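You operate a simulated robot arm through the tools that you are given. There is no shell and no other tool. Be economical: measure what you need, move in short steps, check, and stop when the job is done.

Carry out the task below with a simulated robot arm. There is one attempt and no reset: what you move stays moved.

TASK
Push the grey slider shut.
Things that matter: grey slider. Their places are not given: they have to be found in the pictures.

It is judged by the outcome, as a careful person would: the job done as asked, and still so three seconds after it is handed in. It fails if anything else is knocked over, pushed out of place, dropped, spilled or broken.

THE ROBOT
A 7-joint arm with a two-finger parallel gripper, fixed in place. Base frame: the origin is at the foot of the arm, x ahead of it, y to its left, z up; the work surface is at about z = 4. Lengths are in mm, angles in degrees, forces in N, time in s.
With the tool pointing down near the work surface it reaches from about 240 to 620 mm from the base axis. Its first joint turns from -66.0 to 66.0 degrees. Payload 2.6 kg.
Tool frame: the origin (TCP) lies between the finger pads and is the grasp point; the fingertips stand 30 mm ahead of it; z points along the fingers, y is the line along which they close. The gripper opens to 94 mm. The fingers are 28 mm wide and 10 mm thick; the gripper's body (50 by 96 mm) begins 55 mm behind the TCP.
Orientation is that of the tool frame in the base frame, as a unit quaternion [x, y, z, w]. With the fingers straight down and closing along the base's y, the tool's x points along the base's -x, its y along +y and its z along -z.

THE INTERFACE
- The arm moves only by the tool arm_command. Its argument "series" is a list that holds one entry, the list of rows, each a list of 7 numbers: the shift along the base's x, y, z in mm, then the turn, a rotation vector about the base's x, y, z in degrees, then the opening, from 0 (shut) to 1 (fully open). In form: [[[dx, dy, dz, ax, ay, az, hand], ...]]. A call has 1 to 10 rows; each row shifts and turns the commanded pose from where the row before left it. A row lasts 0.2 s, in which the tool goes at most 50 mm and 8.6 degrees; a call with a longer step from one row to the next is refused whole, and so is a gripper value outside its range. A pose out of reach is approached as far as the arm can. The call stops where the force on the tool passes 40 N (or 10 N more than at its start, if that is more) or the arm is blocked; 0.2 s more then pass. The fingers move at their own pace (about 72 mm/s each) and stop on an object; they squeeze with about 43 N. The grip force told is the motor's: it shows also when the fingers shut on nothing. Time passes only in rows, and 0.2 s behind the last, so rows that do not move let the fingers close. It gives the time, the measured TCP pose, the force on the tool (base axes), the opening and the grip force at its end, in the units of the frame above (readings bear some noise), and new pictures: "views" is both (left out), scene, wrist or none.
- Cameras (640 x 400 px; columns grow to the right, rows downward): "scene" is fixed at [28.2, 409.1, 575.6]; the picture's right is [-0.81, -0.59, 0.00], its down [-0.28, 0.37, -0.89] and it looks along [0.53, -0.71, -0.46] (base axes); focal length 356 px, centre (320, 200). "wrist" rides on the gripper at [-37, 0, -58] in the tool frame; the picture's right is [0.00, -1.00, 0.00], its down [0.97, 0.00, -0.24] and it looks along [0.24, 0.00, 0.97] (tool axes); focal length 218 px, centre (320, 200).
- pixel_to_xyz(camera, pixels): for up to 12 pixels [column, row] of the newest picture of that camera ("zoom" is the newest enlarged one), the place [x, y, z] in the base frame of the surface seen there, good to about 3 mm, but the place of the scene camera against the robot may be out by one fixed shift of up to 25 mm in any direction. No time passes.
- close_up(camera, box): a new picture of the part [left, top, right, bottom] of that camera's present view, enlarged. No time passes.
- job_done(): hands the job in; it is judged then, once.

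Work in short steps. Measure before you move; look again where a grasp or a placing could have gone wrong, and mend it. You have 60 turns and 120 pictures in all, the two below and enlarged ones among them. Open the gripper and draw the arm clear of the work before you hand the job in, unless the task says otherwise; then end with one line.

The tools are called after ">>>" as name(argument=value, ...) on one line, values as JSON. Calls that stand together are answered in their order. arm_command: Moves the arm, as the interface text tells. Its arguments: {"type":"object","properties":{"series":{"type":"array","items":{"type":"array","items":{"type":"array","items":{"type":"number"}}}},"views":{"type":"string","enum":["both","scene","wrist","none"]}},"required":["series"]} The other tools are called the same way: pixel_to_xyz (camera, pixels) gives the place of the surface under pixels of a picture; close_up (camera, box) takes an enlarged picture of a part of a camera's view; job_done () hands the job in.

At the start:

```text
time_s: 0.0
tool_pos: [399.6, 83.6, 294.4]
tool_rot: [0.0, 1.0, 0.0, 0.0]
wrist_force: [0.7, -0.1, 0.3]
grip_width: 94.0
grip_force: 0.0
```

scene: 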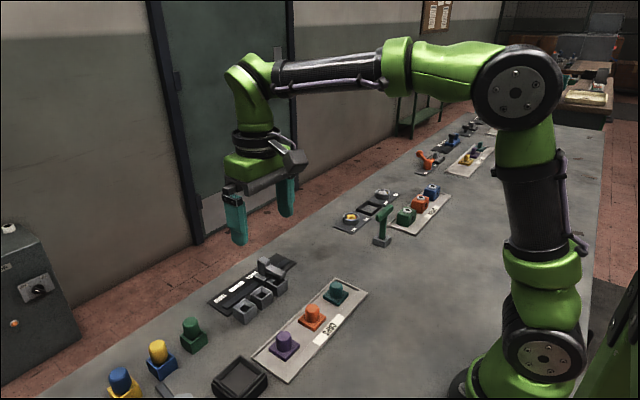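
wrist: 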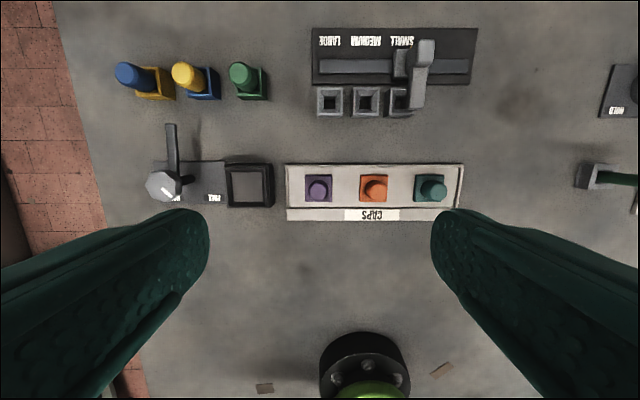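

The wrist view shows a dark panel with a grey slider near (415,70), and other stations elsewhere. I'll enlarge to see what "shut" means.

>>> close_up(camera="wrist", box=[290, 10, 490, 135])

>>> close_up(camera="scene", box=[190, 240, 320, 330])

>>> close_up(camera="scene", box=[320, 110, 500, 250])

>>> close_up(camera="wrist", box=[110, 110, 290, 222])

```text
3.20 times, centred on (390, 72) of wrist
```

zoom: 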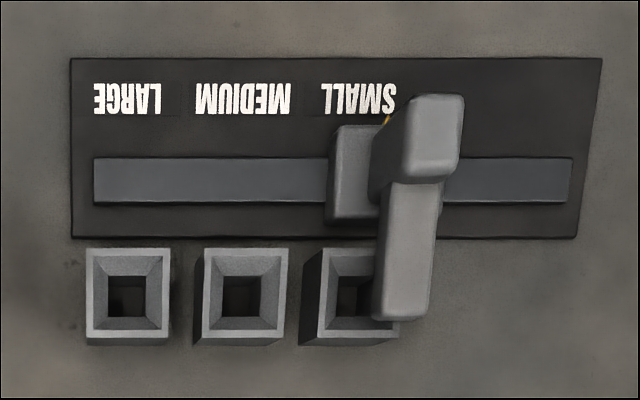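

```text
4.44 times, centred on (255, 285) of scene
```

zoom: 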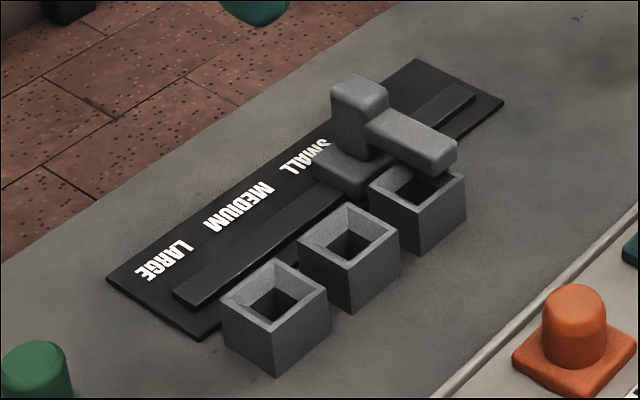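

```text
2.86 times, centred on (410, 180) of scene
```

zoom: 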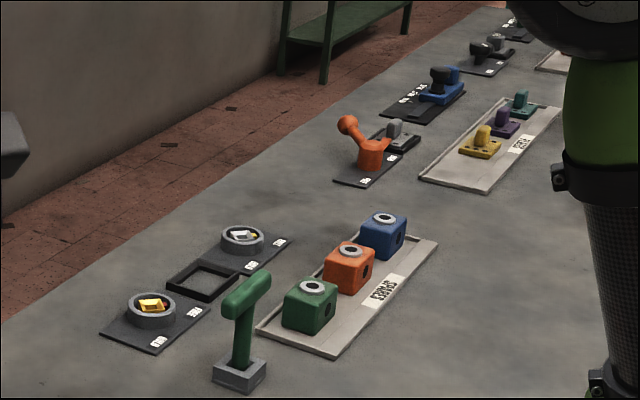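

```text
3.56 times, centred on (200, 166) of wrist
```

zoom: 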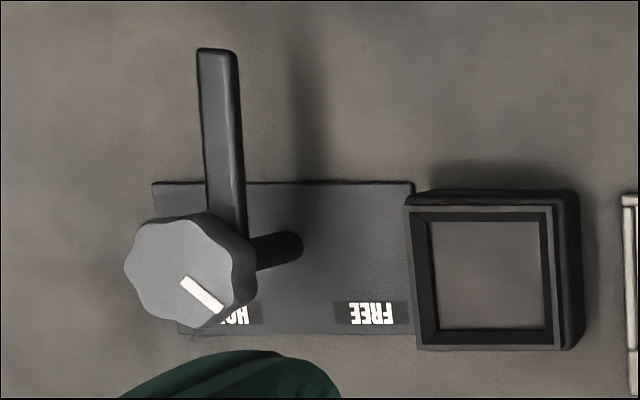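

The slider here is a size selector, not an open/shut one; further stations in the distance look like slides/latches. I'll locate them.

>>> pixel_to_xyz(camera="scene", pixels=[[265, 275], [437, 165], [458, 137], [474, 128], [490, 118], [365, 210]])

>>> close_up(camera="scene", box=[400, 100, 510, 180])

```text
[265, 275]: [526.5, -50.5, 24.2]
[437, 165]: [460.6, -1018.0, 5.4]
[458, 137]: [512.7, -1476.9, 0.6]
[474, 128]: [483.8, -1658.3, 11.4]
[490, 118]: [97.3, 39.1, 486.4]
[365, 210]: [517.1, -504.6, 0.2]
```

```text
5.00 times, centred on (455, 140) of scene
```

zoom: 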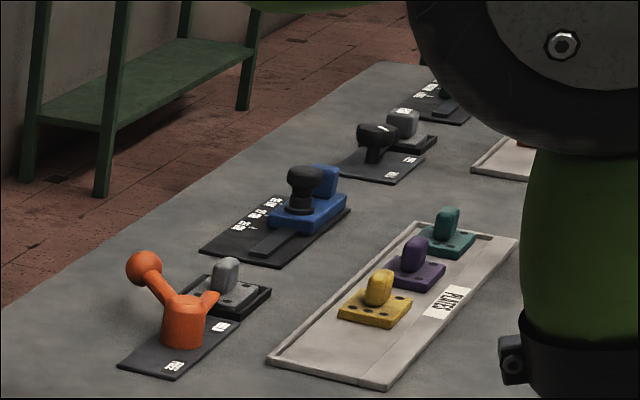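

The far stations are out of reach, so I'll look over the reachable area first: move toward −y at height.

>>> arm_command(series=[[[0, -45, 0, 0, 0, 0, 1], [0, -45, 0, 0, 0, 0, 1], [0, -45, 0, 0, 0, 0, 1], [0, -45, 0, 0, 0, 0, 1]]])

```text
time_s: 1.0
tool_pos: [398.9, -96.5, 293.9]
tool_rot: [-0.001, 1.0, -0.001, 0.0]
wrist_force: [0.2, -0.3, 0.0]
grip_width: 93.9
grip_force: 0.0
```

scene: 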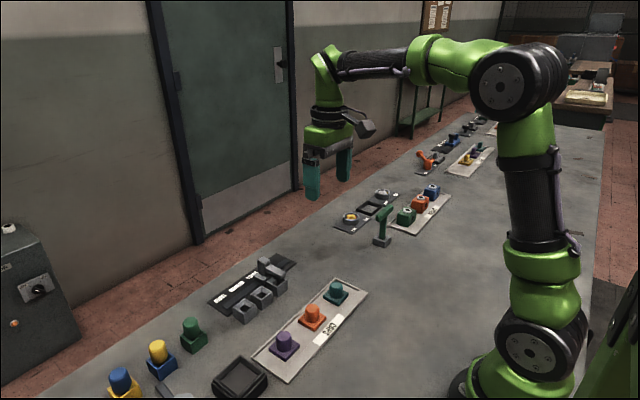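
wrist: 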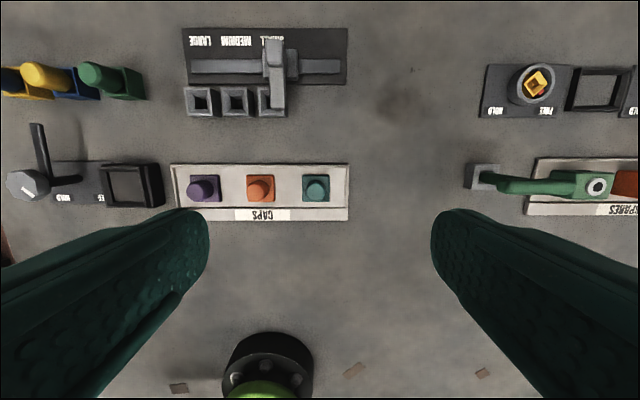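

>>> close_up(camera="wrist", box=[170, 15, 360, 134])

>>> close_up(camera="scene", box=[225, 245, 305, 295])

>>> close_up(camera="wrist", box=[460, 50, 640, 162])

>>> close_up(camera="scene", box=[90, 300, 290, 400])

```text
3.36 times, centred on (265, 74) of wrist
```

zoom: 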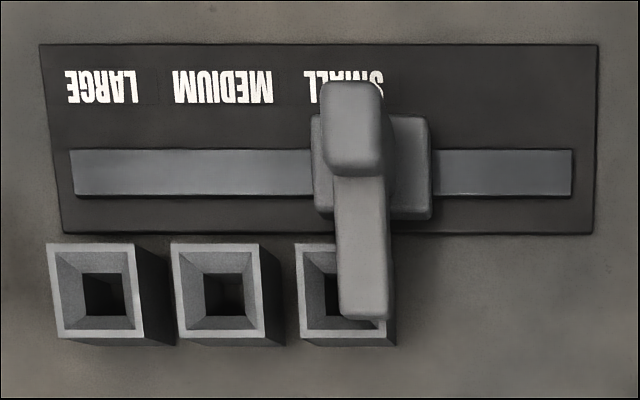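

```text
8.00 times, centred on (265, 270) of scene
```

zoom: 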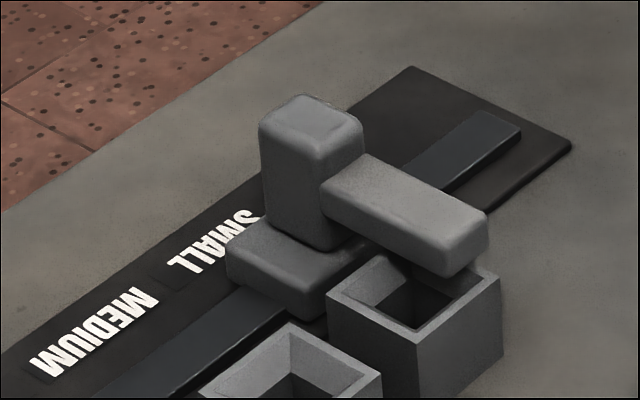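

```text
3.56 times, centred on (550, 106) of wrist
```

zoom: 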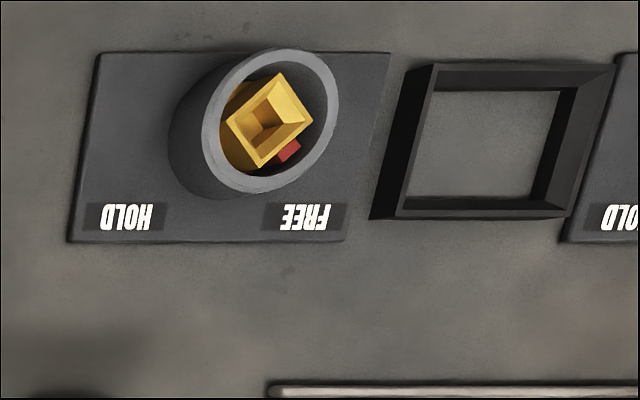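

```text
3.20 times, centred on (190, 350) of scene
```

zoom: 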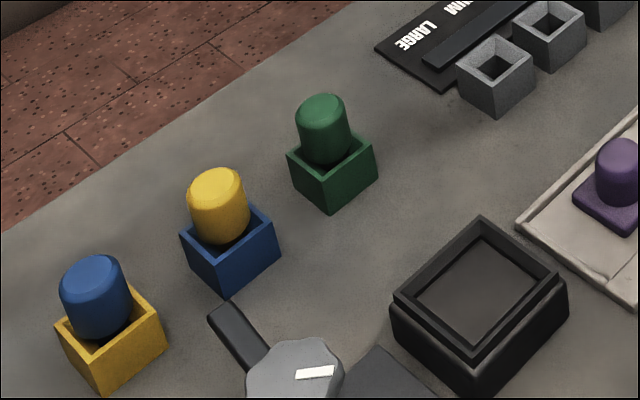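

>>> close_up(camera="scene", box=[432, 130, 472, 155])

>>> close_up(camera="scene", box=[465, 108, 505, 133])

>>> pixel_to_xyz(camera="wrist", pixels=[[192, 66], [339, 66], [202, 41], [236, 41], [268, 40], [199, 90], [236, 90], [275, 45], [292, 66], [277, 95], [262, 105], [345, 60]])

```text
16.00 times, centred on (452, 142) of scene
```

zoom: 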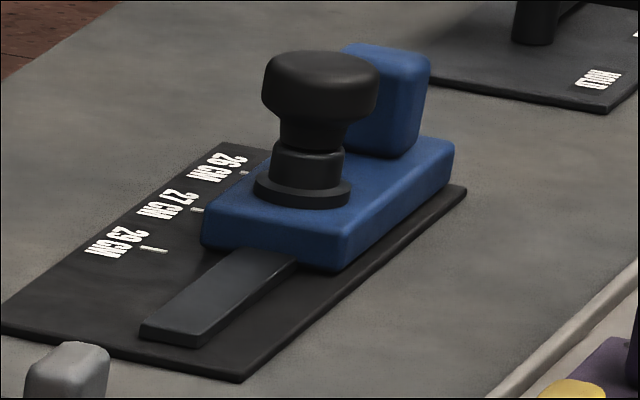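

```text
16.00 times, centred on (485, 120) of scene
```

zoom: 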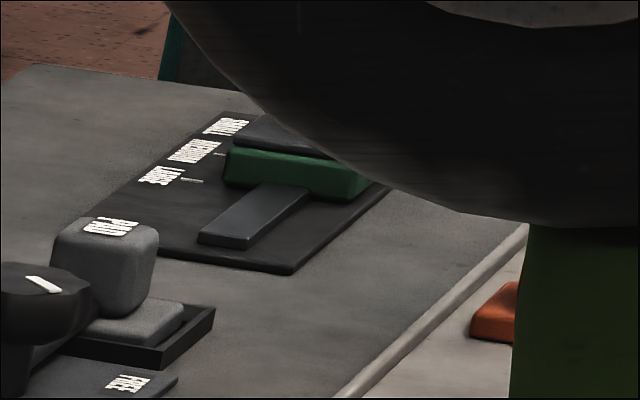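

```text
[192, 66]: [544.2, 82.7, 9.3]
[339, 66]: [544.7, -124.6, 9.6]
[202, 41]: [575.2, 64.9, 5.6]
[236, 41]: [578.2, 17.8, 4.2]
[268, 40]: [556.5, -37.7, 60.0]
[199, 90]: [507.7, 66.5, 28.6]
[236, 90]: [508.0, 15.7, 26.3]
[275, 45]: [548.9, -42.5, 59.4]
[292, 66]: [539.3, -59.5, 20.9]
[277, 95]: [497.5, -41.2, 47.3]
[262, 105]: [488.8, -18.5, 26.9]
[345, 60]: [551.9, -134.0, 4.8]
```

The only reachable grey slider is the carriage on the rail (base ~[540,-42]). I want to see its hidden +x side and the gold mark, so I move over it at height.

>>> arm_command(series=[[[45, 15, 0, 0, 0, 0, 1], [45, 15, 0, 0, 0, 0, 1], [45, 15, 0, 0, 0, 0, 1], [35, 10, 0, 0, 0, 0, 1], [0, 0, -40, 0, 0, 0, 1]]])

```text
time_s: 2.2
tool_pos: [554.7, -44.7, 253.2]
tool_rot: [0.0, 1.0, 0.0, 0.0]
wrist_force: [-0.4, 0.6, -0.1]
grip_width: 93.9
grip_force: 0.1
out of reach, approached as far as the arm can: row 4
```

scene: 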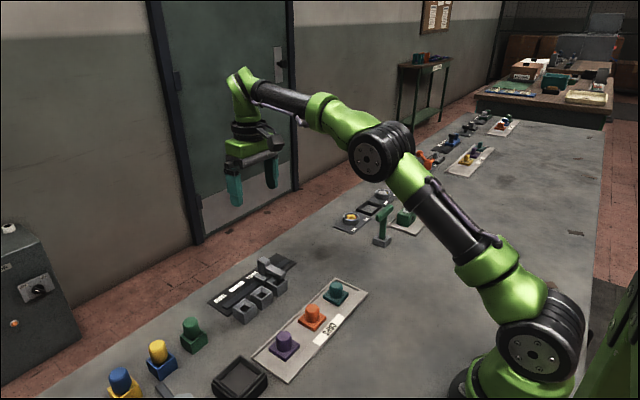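
wrist: 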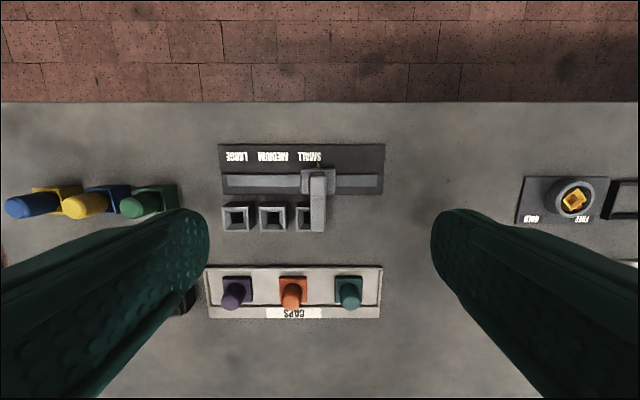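

>>> close_up(camera="wrist", box=[210, 135, 402, 255])

>>> close_up(camera="wrist", box=[285, 145, 349, 185])

```text
3.33 times, centred on (306, 195) of wrist
```

zoom: 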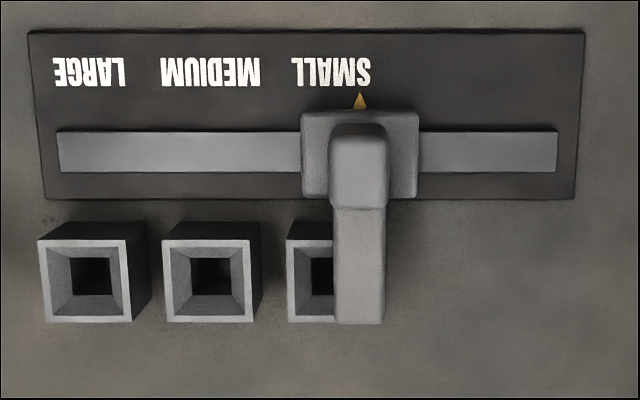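

```text
10.00 times, centred on (317, 165) of wrist
```

zoom: 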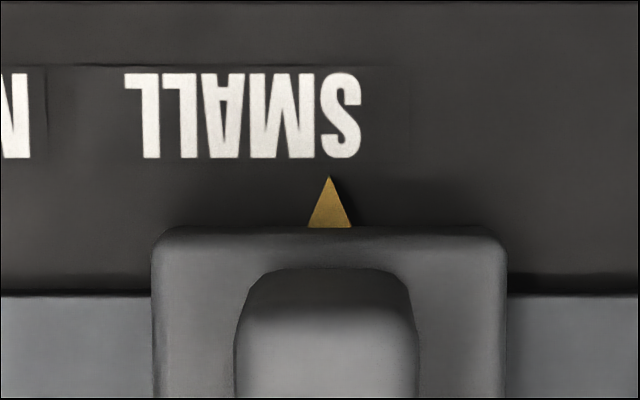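

Pointer sits just past SMALL, going down LARGE→MEDIUM→SMALL→(shut) toward the free −y end of the rail. I measure the handle and carriage faces.

>>> pixel_to_xyz(camera="wrist", pixels=[[317, 177], [311, 177], [324, 177], [317, 185], [317, 190], [304, 180], [331, 180], [317, 170], [310, 215], [324, 215], [227, 182], [376, 182]])

```text
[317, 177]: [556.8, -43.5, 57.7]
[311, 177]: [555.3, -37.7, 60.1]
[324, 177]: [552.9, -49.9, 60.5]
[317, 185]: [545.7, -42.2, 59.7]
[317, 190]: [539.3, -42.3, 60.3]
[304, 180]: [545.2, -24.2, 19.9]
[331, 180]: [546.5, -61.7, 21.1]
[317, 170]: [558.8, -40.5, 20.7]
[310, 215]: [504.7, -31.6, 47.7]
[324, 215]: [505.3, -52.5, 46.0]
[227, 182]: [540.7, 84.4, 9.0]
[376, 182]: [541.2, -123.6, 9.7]
```

Handle spans x 536–557, y −33…−52, z 21–60. I close the gripper and go to its +y side, staying high first.

>>> arm_command(series=[[[-5, 45, -10, 0, 0, 0, 0], [0, 10, -45, 0, 0, 0, 0], [0, 0, -45, 0, 0, 0, 0], [0, 0, -20, 0, 0, 0, 0], [0, 0, 0, 0, 0, 0, 0]]])

```text
time_s: 3.4
tool_pos: [549.6, 11.7, 134.1]
tool_rot: [0.0, 1.0, 0.0, -0.001]
wrist_force: [0.0, 0.2, 0.0]
grip_width: 0.0
grip_force: 33.3
```

scene: 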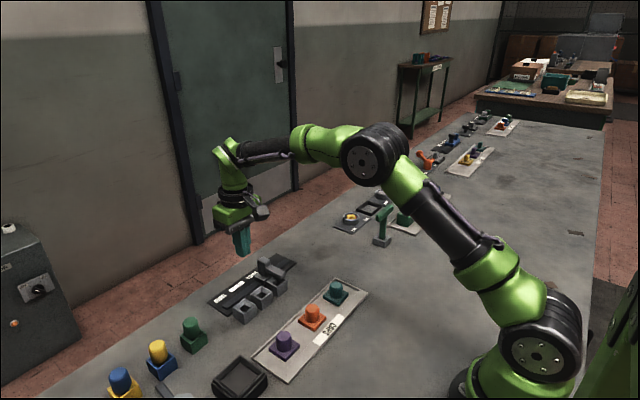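
wrist: 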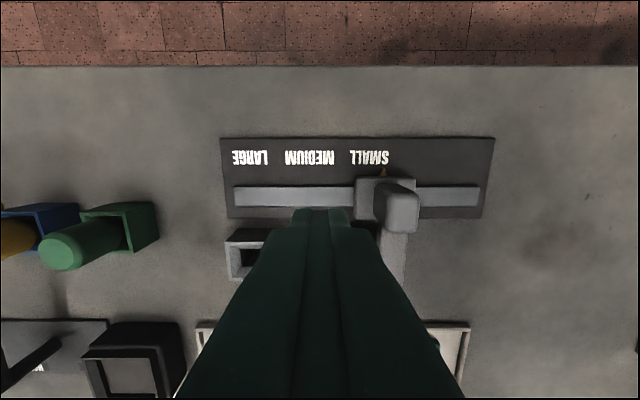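

At [550,12,134], clear of the carriage on its +y side. Descend to TCP z≈64 (tips at 34, above the 28 mm boxes), then approach the handle.

>>> arm_command(series=[[[0, 0, -35, 0, 0, 0, 0], [0, 0, -35, 0, 0, 0, 0], [0, -15, 0, 0, 0, 0, 0], [0, -8, 0, 0, 0, 0, 0]]])

```text
time_s: 4.4
tool_pos: [551.1, -12.9, 63.7]
tool_rot: [0.001, 1.0, 0.0, 0.0]
wrist_force: [0.5, -0.2, -0.9]
grip_width: 0.0
grip_force: 32.7
```

scene: 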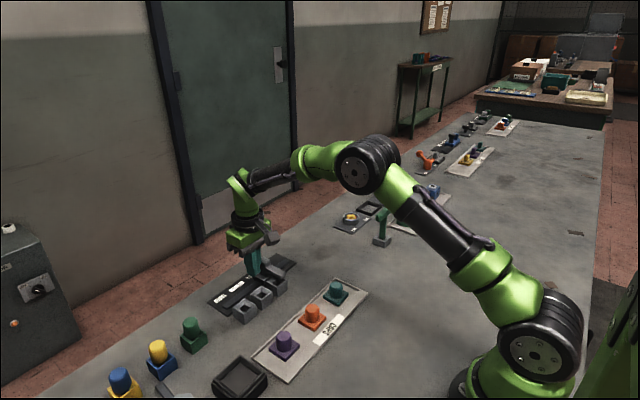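
wrist: 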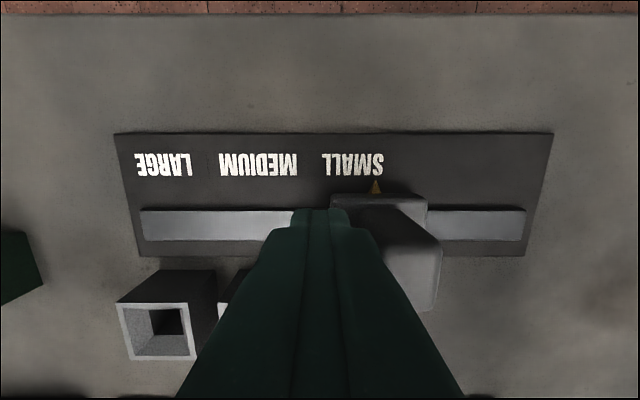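

Tips are beside the handle with ~9 mm gap. Push gently along −y and watch the force.

>>> arm_command(series=[[[0, -6, 0, 0, 0, 0, 0], [0, -6, 0, 0, 0, 0, 0], [0, -6, 0, 0, 0, 0, 0], [0, -6, 0, 0, 0, 0, 0], [0, -6, 0, 0, 0, 0, 0], [0, 0, 0, 0, 0, 0, 0]]])

```text
time_s: 5.8
tool_pos: [550.4, -43.1, 63.6]
tool_rot: [0.0, 1.0, 0.0, 0.0]
wrist_force: [-1.2, 1.9, 2.4]
grip_width: 0.0
grip_force: 33.6
```

scene: 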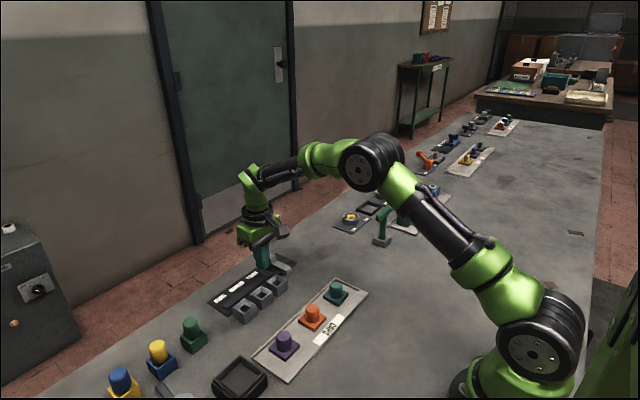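
wrist: 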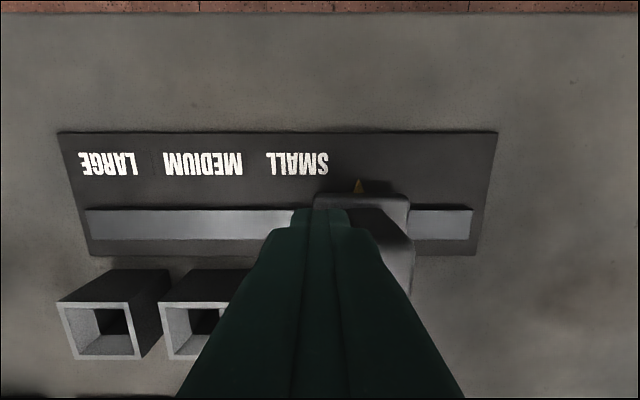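

The carriage slides freely with about 2 N; the pointer is now past SMALL. Continue to the end stop.

>>> arm_command(series=[[[0, -6, 0, 0, 0, 0, 0], [0, -6, 0, 0, 0, 0, 0], [0, -6, 0, 0, 0, 0, 0], [0, -6, 0, 0, 0, 0, 0], [0, -4, 0, 0, 0, 0, 0], [0, -4, 0, 0, 0, 0, 0], [0, -4, 0, 0, 0, 0, 0]]])

```text
time_s: 7.4
tool_pos: [550.7, -77.2, 63.8]
tool_rot: [0.0, 1.0, 0.0, 0.001]
wrist_force: [-0.5, 1.0, 2.1]
grip_width: 0.0
grip_force: 33.0
```

scene: 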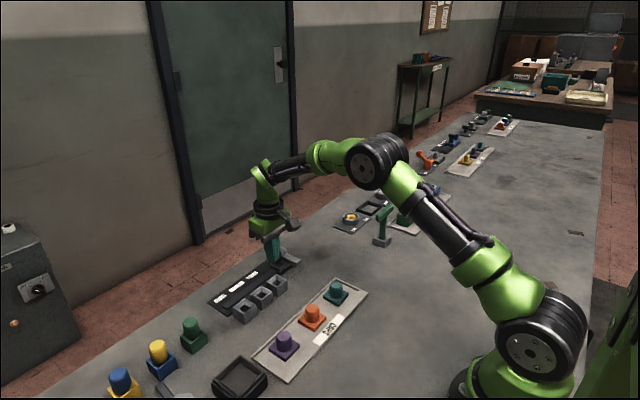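
wrist: 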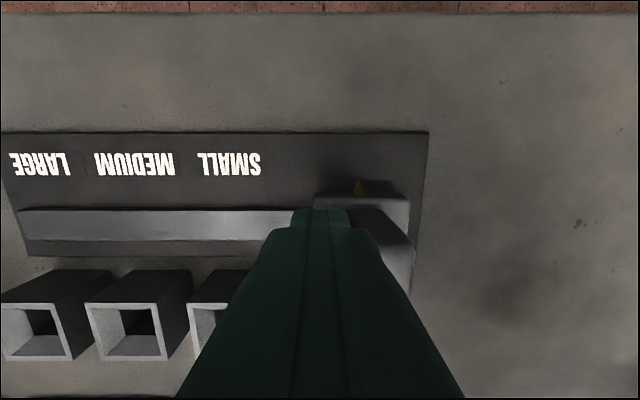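

Carriage is about at the rail's end, no stop felt yet. A few 2 mm steps more to find the stop.

>>> arm_command(series=[[[0, -2, 0, 0, 0, 0, 0], [0, -2, 0, 0, 0, 0, 0], [0, -2, 0, 0, 0, 0, 0], [0, 0, 0, 0, 0, 0, 0]]])

```text
time_s: 8.4
tool_pos: [550.0, -84.0, 63.8]
tool_rot: [0.0, 1.0, 0.0, 0.0]
wrist_force: [-0.5, 1.1, -1.4]
grip_width: 0.1
grip_force: 33.0
```

scene: 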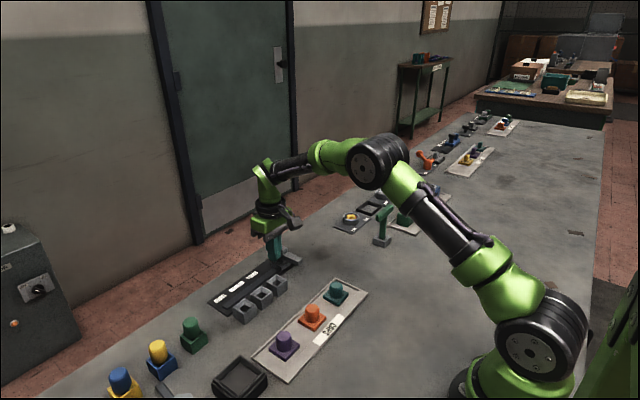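
wrist: 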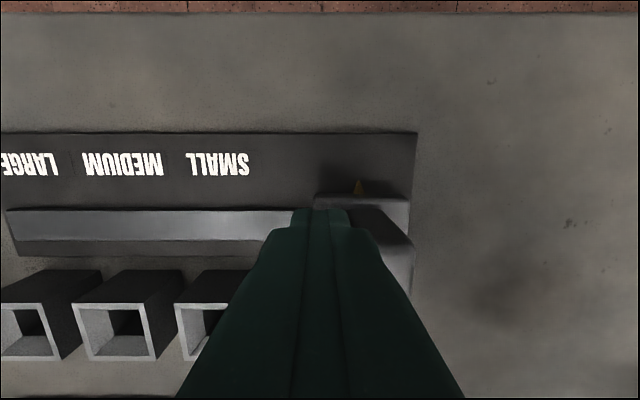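

>>> arm_command(series=[[[0, -2, 0, 0, 0, 0, 0], [0, -2, 0, 0, 0, 0, 0], [0, -2, 0, 0, 0, 0, 0], [0, 0, 0, 0, 0, 0, 0]]])

```text
time_s: 9.4
tool_pos: [550.6, -86.2, 62.6]
tool_rot: [-0.001, 1.0, 0.005, -0.001]
wrist_force: [-4.2, 24.5, 3.3]
grip_width: 0.1
grip_force: 32.7
```

scene: 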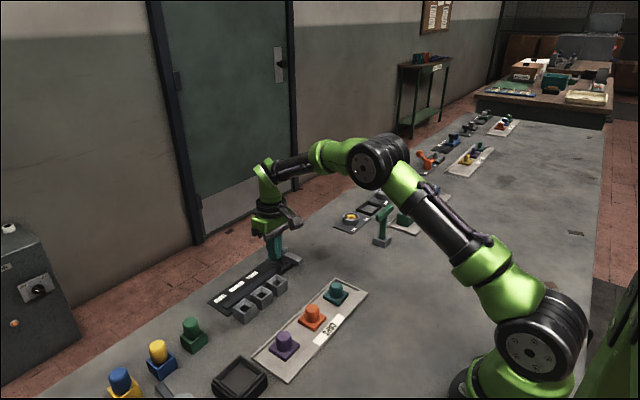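
wrist: 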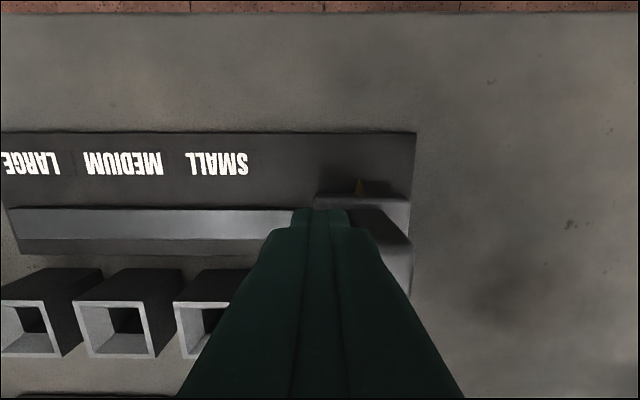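

Hard stop reached (24 N) at the end of travel. Back off, rise and check it stays.

>>> arm_command(series=[[[0, 10, 0, 0, 0, 0, 0], [0, 15, 0, 0, 0, 0, 0], [0, 10, 20, 0, 0, 0, 0], [0, 0, 45, 0, 0, 0, 0], [-10, 0, 45, 0, 0, 0, 0.5], [-30, 0, 35, 0, 0, 0, 1], [-40, 0, 0, 0, 0, 0, 1], [-40, 0, 0, 0, 0, 0, 1]]])

```text
time_s: 11.2
tool_pos: [430.2, -54.0, 207.6]
tool_rot: [0.0, 1.0, -0.001, 0.0]
wrist_force: [-0.6, 0.4, -0.2]
grip_width: 94.0
grip_force: 0.1
```

scene: 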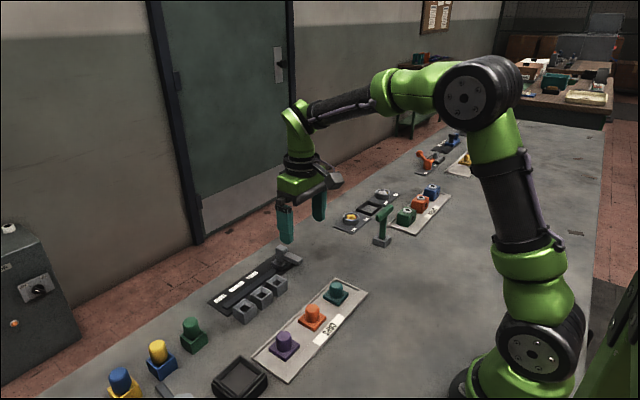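
wrist: 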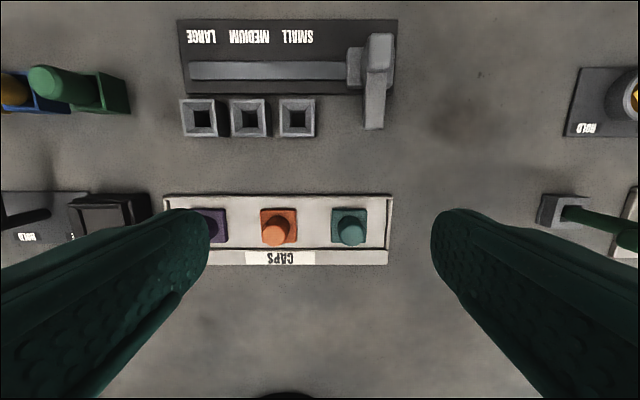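

Slider rests at the rail's end, nothing else disturbed. Confirm position.

>>> pixel_to_xyz(camera="wrist", pixels=[[379, 50], [352, 66], [374, 115], [393, 66]])

>>> close_up(camera="wrist", box=[170, 10, 410, 160])

```text
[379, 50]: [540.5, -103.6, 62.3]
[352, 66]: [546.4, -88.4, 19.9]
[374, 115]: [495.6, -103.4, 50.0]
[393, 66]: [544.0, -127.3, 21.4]
```

```text
2.67 times, centred on (290, 85) of wrist
```

zoom: 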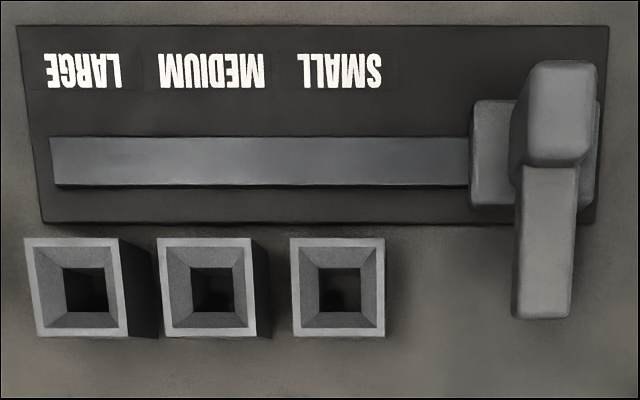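

The slider stands at its end stop (y≈−104…−106) and the arm is clear, so I hand in.

>>> job_done()

```text
The job is handed in.
```

I pushed the grey slider to its end stop past SMALL, and it stayed there once the arm was clear. Nothing marks which end is shut, so I inferred the direction from the LARGE, MEDIUM, SMALL order. Nothing else was disturbed.
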